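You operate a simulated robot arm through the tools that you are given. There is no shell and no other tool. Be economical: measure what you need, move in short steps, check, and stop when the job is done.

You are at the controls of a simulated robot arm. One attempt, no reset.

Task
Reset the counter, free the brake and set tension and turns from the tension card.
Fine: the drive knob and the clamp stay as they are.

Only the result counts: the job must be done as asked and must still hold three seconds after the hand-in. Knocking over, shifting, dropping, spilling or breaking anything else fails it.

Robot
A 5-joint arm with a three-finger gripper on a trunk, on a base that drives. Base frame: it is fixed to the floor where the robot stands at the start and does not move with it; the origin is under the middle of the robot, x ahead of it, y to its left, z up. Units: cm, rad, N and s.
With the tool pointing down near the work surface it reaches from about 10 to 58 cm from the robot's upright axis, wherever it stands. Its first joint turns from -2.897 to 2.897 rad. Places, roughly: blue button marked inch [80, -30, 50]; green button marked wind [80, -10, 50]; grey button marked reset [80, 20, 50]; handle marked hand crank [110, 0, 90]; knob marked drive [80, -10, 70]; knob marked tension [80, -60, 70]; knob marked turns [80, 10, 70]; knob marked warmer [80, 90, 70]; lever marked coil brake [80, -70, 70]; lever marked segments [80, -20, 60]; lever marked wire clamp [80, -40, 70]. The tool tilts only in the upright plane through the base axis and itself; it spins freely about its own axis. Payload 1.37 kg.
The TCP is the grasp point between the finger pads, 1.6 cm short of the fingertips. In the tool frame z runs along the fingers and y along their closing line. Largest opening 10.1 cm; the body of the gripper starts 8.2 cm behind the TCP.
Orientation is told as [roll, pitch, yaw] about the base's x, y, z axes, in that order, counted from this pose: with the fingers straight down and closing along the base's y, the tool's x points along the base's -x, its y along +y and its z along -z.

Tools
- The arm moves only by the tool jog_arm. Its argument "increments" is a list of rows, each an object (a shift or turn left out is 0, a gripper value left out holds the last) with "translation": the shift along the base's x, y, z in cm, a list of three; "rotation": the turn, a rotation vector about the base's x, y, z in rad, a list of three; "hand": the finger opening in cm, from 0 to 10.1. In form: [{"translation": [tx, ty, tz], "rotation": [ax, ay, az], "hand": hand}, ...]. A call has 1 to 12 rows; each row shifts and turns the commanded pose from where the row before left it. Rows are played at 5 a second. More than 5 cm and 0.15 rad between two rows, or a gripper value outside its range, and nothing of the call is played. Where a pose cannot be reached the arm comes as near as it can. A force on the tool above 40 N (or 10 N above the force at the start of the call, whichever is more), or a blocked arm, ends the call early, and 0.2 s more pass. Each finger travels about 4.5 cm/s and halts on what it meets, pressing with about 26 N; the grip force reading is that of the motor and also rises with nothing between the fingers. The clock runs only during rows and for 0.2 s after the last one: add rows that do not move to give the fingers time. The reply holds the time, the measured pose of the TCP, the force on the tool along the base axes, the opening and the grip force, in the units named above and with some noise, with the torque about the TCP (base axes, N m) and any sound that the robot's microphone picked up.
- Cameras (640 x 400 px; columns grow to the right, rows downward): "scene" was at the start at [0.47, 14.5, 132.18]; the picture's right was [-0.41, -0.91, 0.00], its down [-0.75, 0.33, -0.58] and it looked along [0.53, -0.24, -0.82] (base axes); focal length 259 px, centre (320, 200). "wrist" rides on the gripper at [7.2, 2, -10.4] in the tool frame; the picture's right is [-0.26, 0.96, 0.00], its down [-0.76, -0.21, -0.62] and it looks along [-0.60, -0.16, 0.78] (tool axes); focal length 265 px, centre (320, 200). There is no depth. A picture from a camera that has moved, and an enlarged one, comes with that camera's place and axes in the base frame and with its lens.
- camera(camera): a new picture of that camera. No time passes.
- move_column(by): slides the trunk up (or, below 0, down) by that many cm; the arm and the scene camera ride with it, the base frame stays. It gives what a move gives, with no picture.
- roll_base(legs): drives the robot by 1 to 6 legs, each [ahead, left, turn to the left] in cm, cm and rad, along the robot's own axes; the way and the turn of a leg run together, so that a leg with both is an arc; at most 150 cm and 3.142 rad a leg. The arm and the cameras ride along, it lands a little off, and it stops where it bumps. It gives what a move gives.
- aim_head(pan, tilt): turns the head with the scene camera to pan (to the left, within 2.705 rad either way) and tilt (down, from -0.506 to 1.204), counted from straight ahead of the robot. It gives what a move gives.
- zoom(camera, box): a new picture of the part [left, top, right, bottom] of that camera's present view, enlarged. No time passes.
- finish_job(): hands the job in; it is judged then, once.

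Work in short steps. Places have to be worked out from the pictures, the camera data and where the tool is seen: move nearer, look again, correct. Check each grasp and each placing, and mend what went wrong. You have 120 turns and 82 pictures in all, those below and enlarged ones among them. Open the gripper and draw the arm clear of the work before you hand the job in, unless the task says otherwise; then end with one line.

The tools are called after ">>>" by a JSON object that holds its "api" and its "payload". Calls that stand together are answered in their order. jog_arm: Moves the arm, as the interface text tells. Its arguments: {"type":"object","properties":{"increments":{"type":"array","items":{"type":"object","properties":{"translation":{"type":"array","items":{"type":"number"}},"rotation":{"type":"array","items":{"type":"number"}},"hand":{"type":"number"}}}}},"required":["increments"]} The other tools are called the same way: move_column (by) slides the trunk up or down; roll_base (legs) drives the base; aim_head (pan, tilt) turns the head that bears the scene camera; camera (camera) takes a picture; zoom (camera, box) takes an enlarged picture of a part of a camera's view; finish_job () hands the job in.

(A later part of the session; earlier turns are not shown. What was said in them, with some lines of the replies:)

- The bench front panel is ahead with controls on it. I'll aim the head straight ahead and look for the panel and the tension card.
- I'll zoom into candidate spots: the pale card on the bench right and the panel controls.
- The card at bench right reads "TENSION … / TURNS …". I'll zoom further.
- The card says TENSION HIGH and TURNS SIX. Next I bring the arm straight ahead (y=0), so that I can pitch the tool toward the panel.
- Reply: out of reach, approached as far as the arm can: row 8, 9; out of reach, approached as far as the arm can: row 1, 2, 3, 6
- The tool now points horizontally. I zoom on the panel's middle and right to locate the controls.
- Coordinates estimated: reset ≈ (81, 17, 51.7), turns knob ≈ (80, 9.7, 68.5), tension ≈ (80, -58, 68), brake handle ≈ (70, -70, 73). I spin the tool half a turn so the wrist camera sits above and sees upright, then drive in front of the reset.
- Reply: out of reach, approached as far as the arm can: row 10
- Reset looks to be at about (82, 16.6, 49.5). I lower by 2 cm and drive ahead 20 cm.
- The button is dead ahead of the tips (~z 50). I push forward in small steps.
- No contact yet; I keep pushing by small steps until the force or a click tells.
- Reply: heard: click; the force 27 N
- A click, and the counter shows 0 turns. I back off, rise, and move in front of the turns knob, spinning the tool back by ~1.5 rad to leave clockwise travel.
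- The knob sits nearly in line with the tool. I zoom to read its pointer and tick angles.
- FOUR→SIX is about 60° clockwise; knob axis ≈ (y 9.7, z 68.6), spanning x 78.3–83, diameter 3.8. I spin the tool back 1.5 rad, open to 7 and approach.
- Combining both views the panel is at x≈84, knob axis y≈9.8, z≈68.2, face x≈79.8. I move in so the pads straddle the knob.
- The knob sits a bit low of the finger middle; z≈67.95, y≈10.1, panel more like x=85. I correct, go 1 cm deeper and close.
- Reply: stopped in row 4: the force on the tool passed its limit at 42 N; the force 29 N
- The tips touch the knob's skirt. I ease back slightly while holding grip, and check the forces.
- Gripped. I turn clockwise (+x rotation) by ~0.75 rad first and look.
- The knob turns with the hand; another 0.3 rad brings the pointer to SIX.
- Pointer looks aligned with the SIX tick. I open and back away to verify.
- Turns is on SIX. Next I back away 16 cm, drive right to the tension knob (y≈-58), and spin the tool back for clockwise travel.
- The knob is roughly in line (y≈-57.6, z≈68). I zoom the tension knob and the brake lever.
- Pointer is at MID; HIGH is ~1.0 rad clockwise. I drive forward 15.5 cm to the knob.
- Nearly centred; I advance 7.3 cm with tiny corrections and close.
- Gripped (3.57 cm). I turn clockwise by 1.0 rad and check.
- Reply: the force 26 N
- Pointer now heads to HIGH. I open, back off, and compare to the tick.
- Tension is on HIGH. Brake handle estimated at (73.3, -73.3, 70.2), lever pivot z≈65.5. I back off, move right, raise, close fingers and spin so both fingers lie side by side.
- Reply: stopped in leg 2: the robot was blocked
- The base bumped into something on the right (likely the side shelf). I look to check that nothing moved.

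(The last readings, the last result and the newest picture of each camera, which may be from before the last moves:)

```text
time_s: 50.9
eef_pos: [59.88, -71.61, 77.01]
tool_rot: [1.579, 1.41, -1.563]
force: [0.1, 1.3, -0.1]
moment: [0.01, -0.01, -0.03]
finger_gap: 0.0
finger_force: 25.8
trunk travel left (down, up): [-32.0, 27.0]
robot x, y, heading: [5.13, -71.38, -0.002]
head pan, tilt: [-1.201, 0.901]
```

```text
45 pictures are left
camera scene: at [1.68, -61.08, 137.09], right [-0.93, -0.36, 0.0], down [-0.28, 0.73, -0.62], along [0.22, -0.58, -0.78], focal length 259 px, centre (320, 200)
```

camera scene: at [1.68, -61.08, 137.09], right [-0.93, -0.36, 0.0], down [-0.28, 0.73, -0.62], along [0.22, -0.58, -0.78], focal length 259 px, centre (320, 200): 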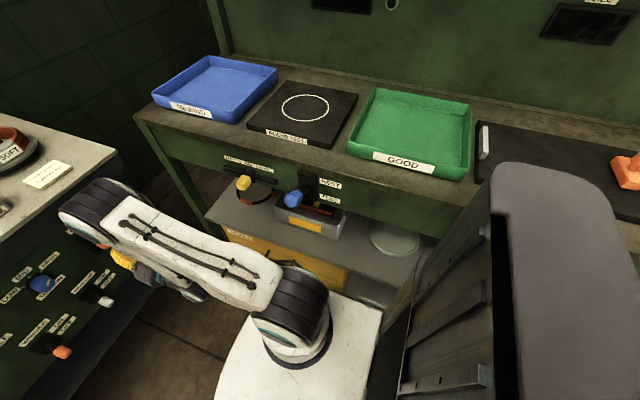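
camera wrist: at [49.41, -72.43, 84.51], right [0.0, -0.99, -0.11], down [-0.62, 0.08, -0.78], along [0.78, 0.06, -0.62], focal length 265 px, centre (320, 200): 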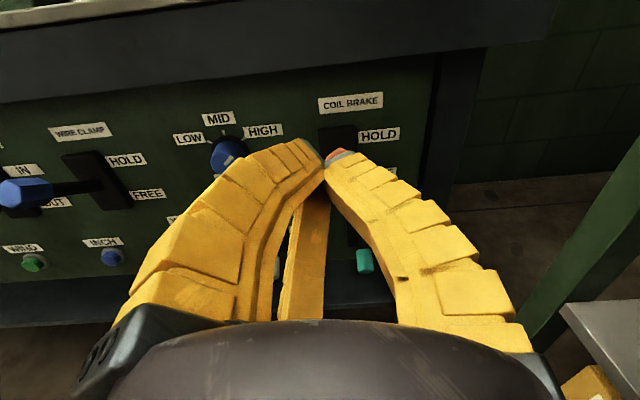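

Nothing seems disturbed; the base just rests near the side bench. I ease left 1 cm while driving forward 13, then shift the tool with a slight yaw to be above the handle.

>>> {"api": "roll_base", "payload": {"legs": [[0, 1, 0], [13, 0, 0]]}}

>>> {"api": "jog_arm", "payload": {"increments": [{"translation": [0, -1.3, 0], "rotation": [0, 0, -0.024]}, {"translation": [0, -1.3, 0], "rotation": [0, 0, -0.024]}]}}

>>> {"api": "camera", "payload": {"camera": "wrist"}}

>>> {"api": "aim_head", "payload": {"pan": -0.6, "tilt": 0.75}}

>>> {"api": "camera", "payload": {"camera": "scene"}}

```text
time_s: 52.5
eef_pos: [72.86, -70.78, 77.0]
tool_rot: [1.58, 1.407, -1.565]
force: [-0.3, -0.2, 1.1]
moment: [-0.01, 0.03, 0.01]
finger_gap: 0.0
finger_force: 26.2
trunk travel left (down, up): [-32.0, 27.0]
robot x, y, heading: [18.45, -70.07, -0.002]
head pan, tilt: [-1.201, 0.901]
```

```text
time_s: 53.1
eef_pos: [72.86, -73.25, 77.0]
tool_rot: [1.578, 1.409, -1.617]
force: [0.2, -0.1, -0.9]
moment: [0.0, -0.02, -0.01]
finger_gap: 0.0
finger_force: 26.2
trunk travel left (down, up): [-32.0, 27.0]
robot x, y, heading: [17.78, -70.72, 0.001]
head pan, tilt: [-1.201, 0.901]
```

```text
44 pictures are left
camera wrist: at [62.4, -73.52, 84.55], right [-0.05, -0.99, -0.11], down [-0.61, 0.12, -0.78], along [0.79, 0.02, -0.62], focal length 265 px, centre (320, 200)
```

wrist: 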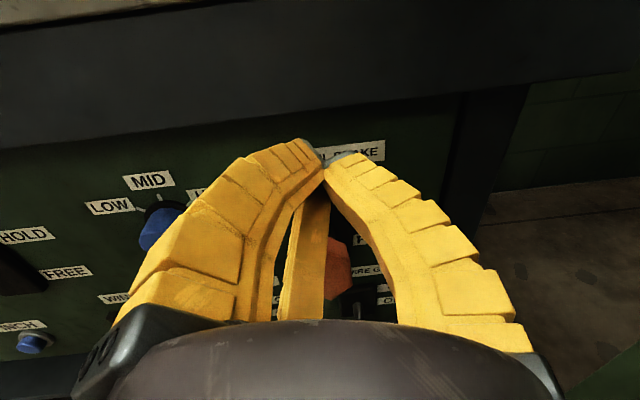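

```text
time_s: 54.1
eef_pos: [72.85, -73.22, 77.06]
tool_rot: [1.581, 1.407, -1.618]
force: [0.5, 0.2, -1.0]
moment: [0.0, -0.01, 0.04]
finger_gap: 0.0
finger_force: 26.1
trunk travel left (down, up): [-32.0, 27.0]
robot x, y, heading: [18.2, -70.57, 0.003]
head pan, tilt: [-0.6, 0.75]
```

```text
43 pictures are left
camera scene: at [18.81, -57.78, 138.27], right [-0.57, -0.82, 0.0], down [-0.56, 0.39, -0.73], along [0.6, -0.42, -0.68], focal length 259 px, centre (320, 200)
```

scene: 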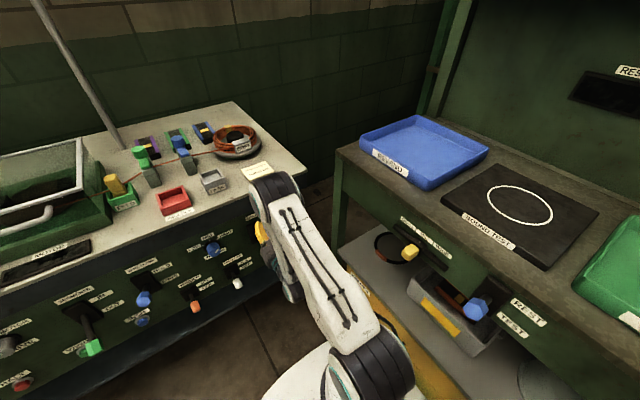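

The handle sits beneath the fingers (~73.8, -73.6, 70). I go 1.5 cm further in and lower onto it gradually.

>>> {"api": "jog_arm", "payload": {"increments": [{"translation": [1.5, -0.3, 0]}, {"translation": [0, 0, -1.5]}, {"translation": [0, 0, -1.5]}, {"translation": [0, 0, -1]}, {"translation": [0, 0, -1]}, {"translation": [0, 0, -1]}, {"translation": [0, 0, -1]}, {"translation": [0, 0, -1]}]}}

>>> {"api": "camera", "payload": {"camera": "wrist"}}

```text
time_s: 55.9
eef_pos: [74.43, -73.45, 69.01]
tool_rot: [1.58, 1.408, -1.618]
force: [0.6, 0.6, -0.4]
moment: [-0.06, 0.01, 0.02]
finger_gap: 0.0
finger_force: 25.7
trunk travel left (down, up): [-32.0, 27.0]
robot x, y, heading: [18.06, -70.29, -0.005]
head pan, tilt: [-0.6, 0.75]
```

```text
42 pictures are left
camera wrist: at [63.95, -73.7, 76.49], right [-0.06, -0.99, -0.11], down [-0.61, 0.12, -0.78], along [0.79, 0.02, -0.62], focal length 265 px, centre (320, 200)
```

wrist: 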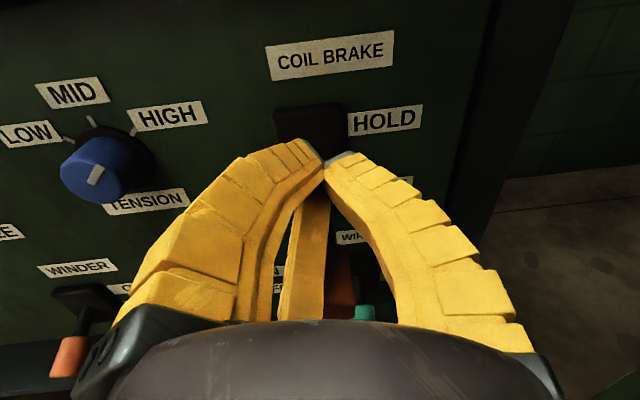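

No contact force yet; the handle is visible below the fingers. I keep lowering in small steps.

>>> {"api": "jog_arm", "payload": {"increments": [{"translation": [0, 0, -0.7]}, {"translation": [0, 0, -0.7]}, {"translation": [0, 0, -0.7]}, {"translation": [0, 0, -0.7]}]}}

>>> {"api": "camera", "payload": {"camera": "wrist"}}

```text
time_s: 56.9
eef_pos: [74.42, -73.45, 66.29]
tool_rot: [1.576, 1.408, -1.622]
force: [0.8, 0.6, 0.9]
moment: [-0.02, -0.04, 0.02]
finger_gap: 0.0
finger_force: 26.4
trunk travel left (down, up): [-32.0, 27.0]
robot x, y, heading: [17.97, -70.29, -0.006]
head pan, tilt: [-0.6, 0.75]
```

```text
41 pictures are left
camera wrist: at [63.92, -73.69, 73.71], right [-0.06, -0.99, -0.11], down [-0.61, 0.12, -0.78], along [0.79, 0.02, -0.62], focal length 265 px, centre (320, 200)
```

wrist: 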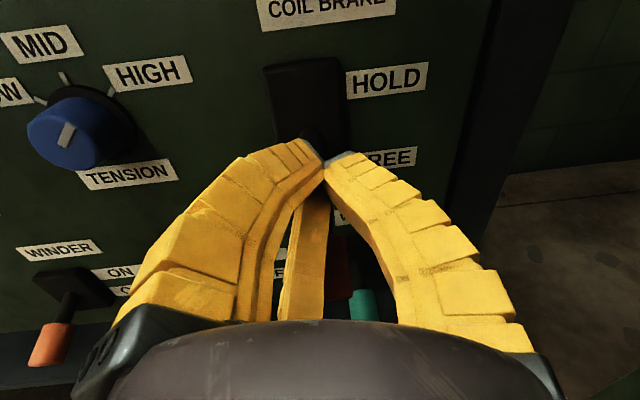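

Still negligible force; I zoom between the fingers to see the handle.

>>> {"api": "zoom", "payload": {"camera": "wrist", "box": [260, 130, 420, 330]}}

>>> {"api": "aim_head", "payload": {"pan": -0.25, "tilt": 0.65}}

>>> {"api": "camera", "payload": {"camera": "scene"}}

```text
2.00 times, centred on (340, 230) of wrist
camera zoom: at [63.92, -73.69, 73.71], right [-0.06, -0.99, -0.11], down [-0.61, 0.12, -0.78], along [0.79, 0.02, -0.62], focal length 531 px, centre (280, 140)
```

zoom: 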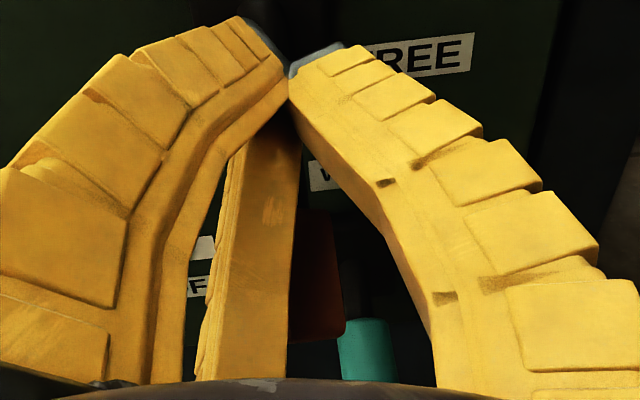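

```text
time_s: 57.7
eef_pos: [74.52, -73.35, 66.27]
tool_rot: [1.578, 1.408, -1.619]
force: [-1.1, 0.8, 0.6]
moment: [-0.01, 0.01, 0.01]
finger_gap: 0.03
finger_force: 26.4
trunk travel left (down, up): [-32.0, 27.0]
robot x, y, heading: [18.2, -70.6, -0.004]
head pan, tilt: [-0.25, 0.649]
```

```text
39 pictures are left
camera scene: at [20.39, -55.25, 139.13], right [-0.25, -0.97, 0.0], down [-0.59, 0.15, -0.8], along [0.77, -0.2, -0.6], focal length 259 px, centre (320, 200)
```

scene: 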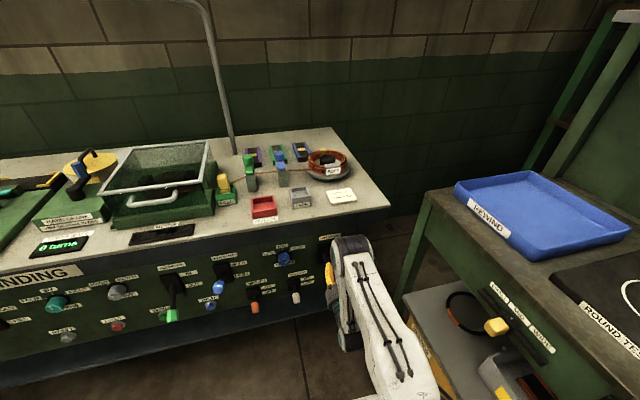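

The handle appears directly beneath the fingers and is following. I continue down until force rises or a click.

>>> {"api": "jog_arm", "payload": {"increments": [{"translation": [0, 0, -0.5]}, {"translation": [0, 0, -0.5]}, {"translation": [0, 0, -0.5]}, {"translation": [0, 0, -0.5]}, {"translation": [0, 0, -0.5]}, {"translation": [0, 0, -0.5]}]}}

>>> {"api": "camera", "payload": {"camera": "wrist"}}

```text
time_s: 58.8
eef_pos: [74.57, -73.45, 65.23]
tool_rot: [1.804, 1.404, -1.397]
force: [-12.0, -0.4, 15.8]
moment: [0.04, 0.33, 0.06]
finger_gap: 0.0
finger_force: 26.2
trunk travel left (down, up): [-32.0, 27.0]
robot x, y, heading: [18.57, -70.43, -0.001]
head pan, tilt: [-0.25, 0.649]
stopped in row 5: the force on the tool passed its limit at 43 N (the readings are from after the stop); the commanded pose is now the measured one
```

```text
38 pictures are left
camera wrist: at [63.8, -73.71, 72.38], right [-0.05, -0.99, -0.11], down [-0.58, 0.12, -0.8], along [0.81, 0.02, -0.59], focal length 265 px, centre (320, 200)
```

wrist: 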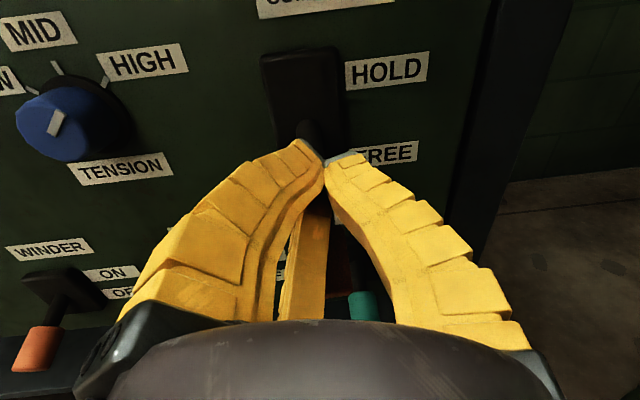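

A firm stop at z≈65. I raise the tool, back off and look at the lever position.

>>> {"api": "jog_arm", "payload": {"increments": [{"translation": [-0.5, 0, 1.5]}, {"translation": [-2, 0, 2]}, {"translation": [-3, 0, 2]}, {"translation": [-4, 0, 1]}, {"translation": [-4, 0, 0]}]}}

>>> {"api": "camera", "payload": {"camera": "wrist"}}

```text
time_s: 60.0
eef_pos: [73.7, -73.44, 72.43]
tool_rot: [1.736, 1.406, -1.465]
force: [0.0, -0.6, -0.8]
moment: [0.01, -0.01, 0.0]
finger_gap: 0.0
finger_force: 25.6
out of reach, approached as far as the arm can: row 2, 3, 4, 5
trunk travel left (down, up): [-32.0, 27.0]
robot x, y, heading: [18.34, -70.63, -0.001]
head pan, tilt: [-0.25, 0.649]
```

```text
37 pictures are left
camera wrist: at [62.99, -73.7, 79.73], right [-0.05, -0.99, -0.11], down [-0.59, 0.12, -0.8], along [0.8, 0.02, -0.6], focal length 265 px, centre (320, 200)
```

wrist: 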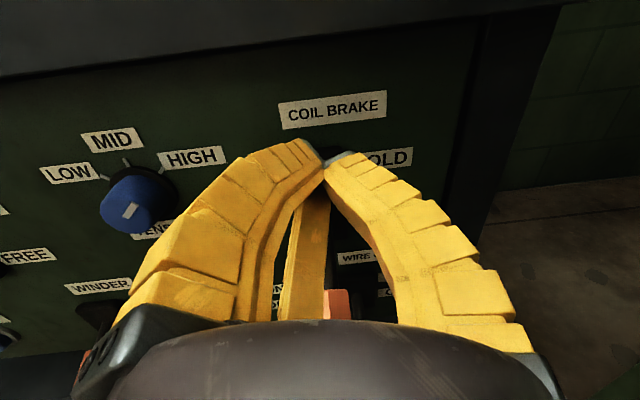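

The handle is seen lower below. I back the base off 12 cm for a clean view.

>>> {"api": "roll_base", "payload": {"legs": [[-14, 0, 0]]}}

>>> {"api": "camera", "payload": {"camera": "wrist"}}

>>> {"api": "camera", "payload": {"camera": "scene"}}

```text
time_s: 61.3
eef_pos: [59.74, -73.4, 72.44]
tool_rot: [1.739, 1.406, -1.464]
force: [0.4, 0.0, 0.3]
moment: [-0.01, 0.02, 0.0]
finger_gap: 0.0
finger_force: 26.0
trunk travel left (down, up): [-32.0, 27.0]
robot x, y, heading: [3.97, -70.91, -0.007]
head pan, tilt: [-0.25, 0.649]
```

```text
36 pictures are left
camera wrist: at [49.1, -73.64, 79.72], right [-0.05, -0.99, -0.11], down [-0.59, 0.12, -0.8], along [0.8, 0.02, -0.6], focal length 265 px, centre (320, 200)
```

wrist: 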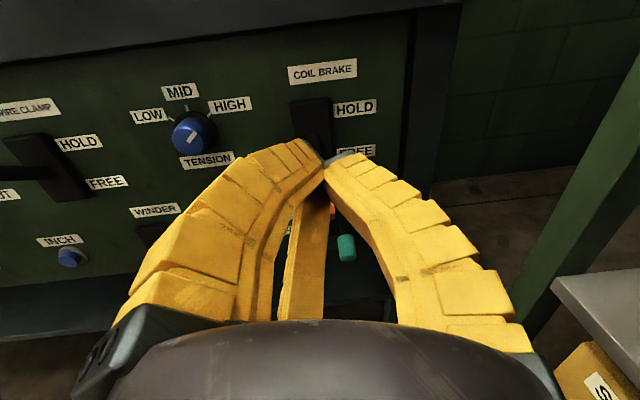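

```text
35 pictures are left
camera scene: at [6.49, -55.19, 139.14], right [-0.25, -0.97, 0.0], down [-0.59, 0.15, -0.8], along [0.77, -0.2, -0.6], focal length 259 px, centre (320, 200)
```

scene: 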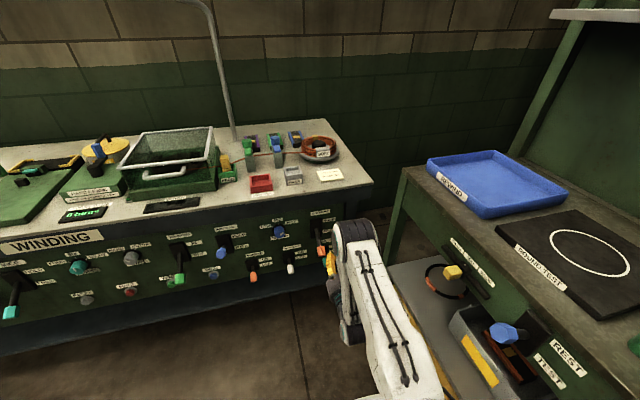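

>>> {"api": "zoom", "payload": {"camera": "scene", "box": [200, 200, 350, 294]}}

>>> {"api": "zoom", "payload": {"camera": "scene", "box": [0, 180, 220, 318]}}

```text
4.26 times, centred on (275, 247) of scene
camera zoom: at [6.49, -55.19, 139.14], right [-0.25, -0.97, 0.0], down [-0.59, 0.15, -0.8], along [0.77, -0.2, -0.6], focal length 1102 px, centre (512, 0)
```

zoom: 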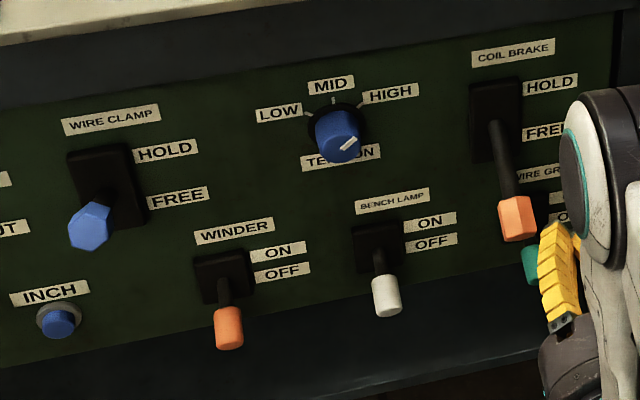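

```text
2.90 times, centred on (110, 249) of scene
camera zoom: at [6.49, -55.19, 139.14], right [-0.25, -0.97, 0.0], down [-0.59, 0.15, -0.8], along [0.77, -0.2, -0.6], focal length 750 px, centre (929, 58)
```

zoom: 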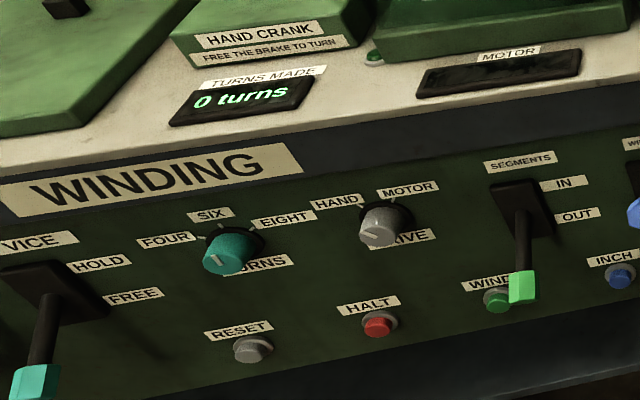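

Brake is at FREE, tension HIGH, counter 0, clamp still at HOLD. One last check of the turns pointer and of the brake/wire-grip area.

>>> {"api": "zoom", "payload": {"camera": "scene", "box": [45, 245, 155, 300]}}

>>> {"api": "zoom", "payload": {"camera": "scene", "box": [290, 205, 345, 270]}}

```text
5.82 times, centred on (100, 272) of scene
camera zoom: at [6.49, -55.19, 139.14], right [-0.25, -0.97, 0.0], down [-0.59, 0.15, -0.8], along [0.77, -0.2, -0.6], focal length 1506 px, centre (1600, -222)
```

zoom: 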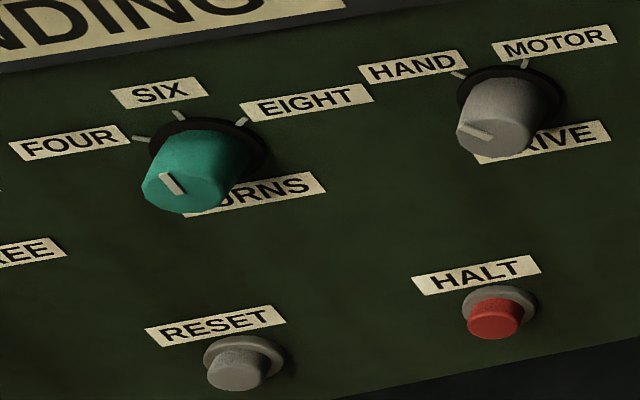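

```text
6.15 times, centred on (318, 238) of scene
camera zoom: at [6.49, -55.19, 139.14], right [-0.25, -0.97, 0.0], down [-0.59, 0.15, -0.8], along [0.77, -0.2, -0.6], focal length 1593 px, centre (335, -31)
```

zoom: 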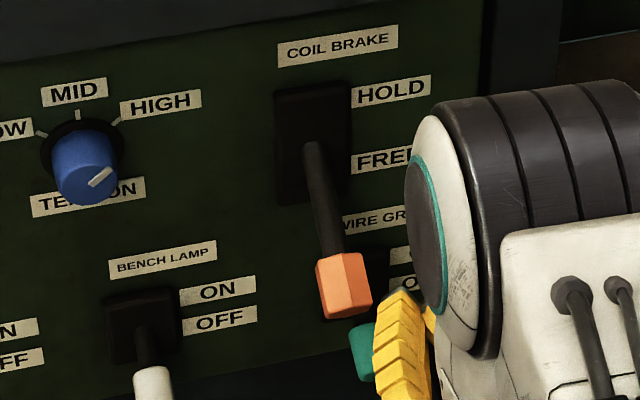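

All settings verified; I open the gripper clear of the panel and move the base back a little.

>>> {"api": "jog_arm", "payload": {"increments": [{"hand": 3}, {"hand": 6}, {}, {}]}}

>>> {"api": "roll_base", "payload": {"legs": [[-5, 0, 0]]}}

```text
time_s: 62.3
eef_pos: [59.71, -73.3, 72.44]
tool_rot: [1.738, 1.406, -1.465]
force: [-0.1, -0.7, 0.4]
moment: [-0.02, 0.0, -0.01]
finger_gap: 6.35
finger_force: 2.4
trunk travel left (down, up): [-32.0, 27.0]
robot x, y, heading: [4.21, -70.13, -0.003]
head pan, tilt: [-0.25, 0.649]
```

```text
time_s: 63.3
eef_pos: [54.74, -73.33, 72.41]
tool_rot: [1.739, 1.407, -1.463]
force: [-0.1, -0.1, -0.8]
moment: [0.0, 0.02, 0.0]
finger_gap: 6.36
finger_force: 2.5
trunk travel left (down, up): [-32.0, 27.0]
robot x, y, heading: [-1.05, -70.06, -0.01]
head pan, tilt: [-0.25, 0.649]
```

Everything is set and the arm is clear, so I hand in.

>>> {"api": "finish_job", "payload": {}}

```text
The job is handed in.
```

The job is handed in: the counter reads 0 turns, the coil brake is at FREE, tension is on HIGH and turns on SIX as the card says, and the drive knob and wire clamp are unchanged; the base bumped something on the right once (probably the side bench), but nothing looked moved.
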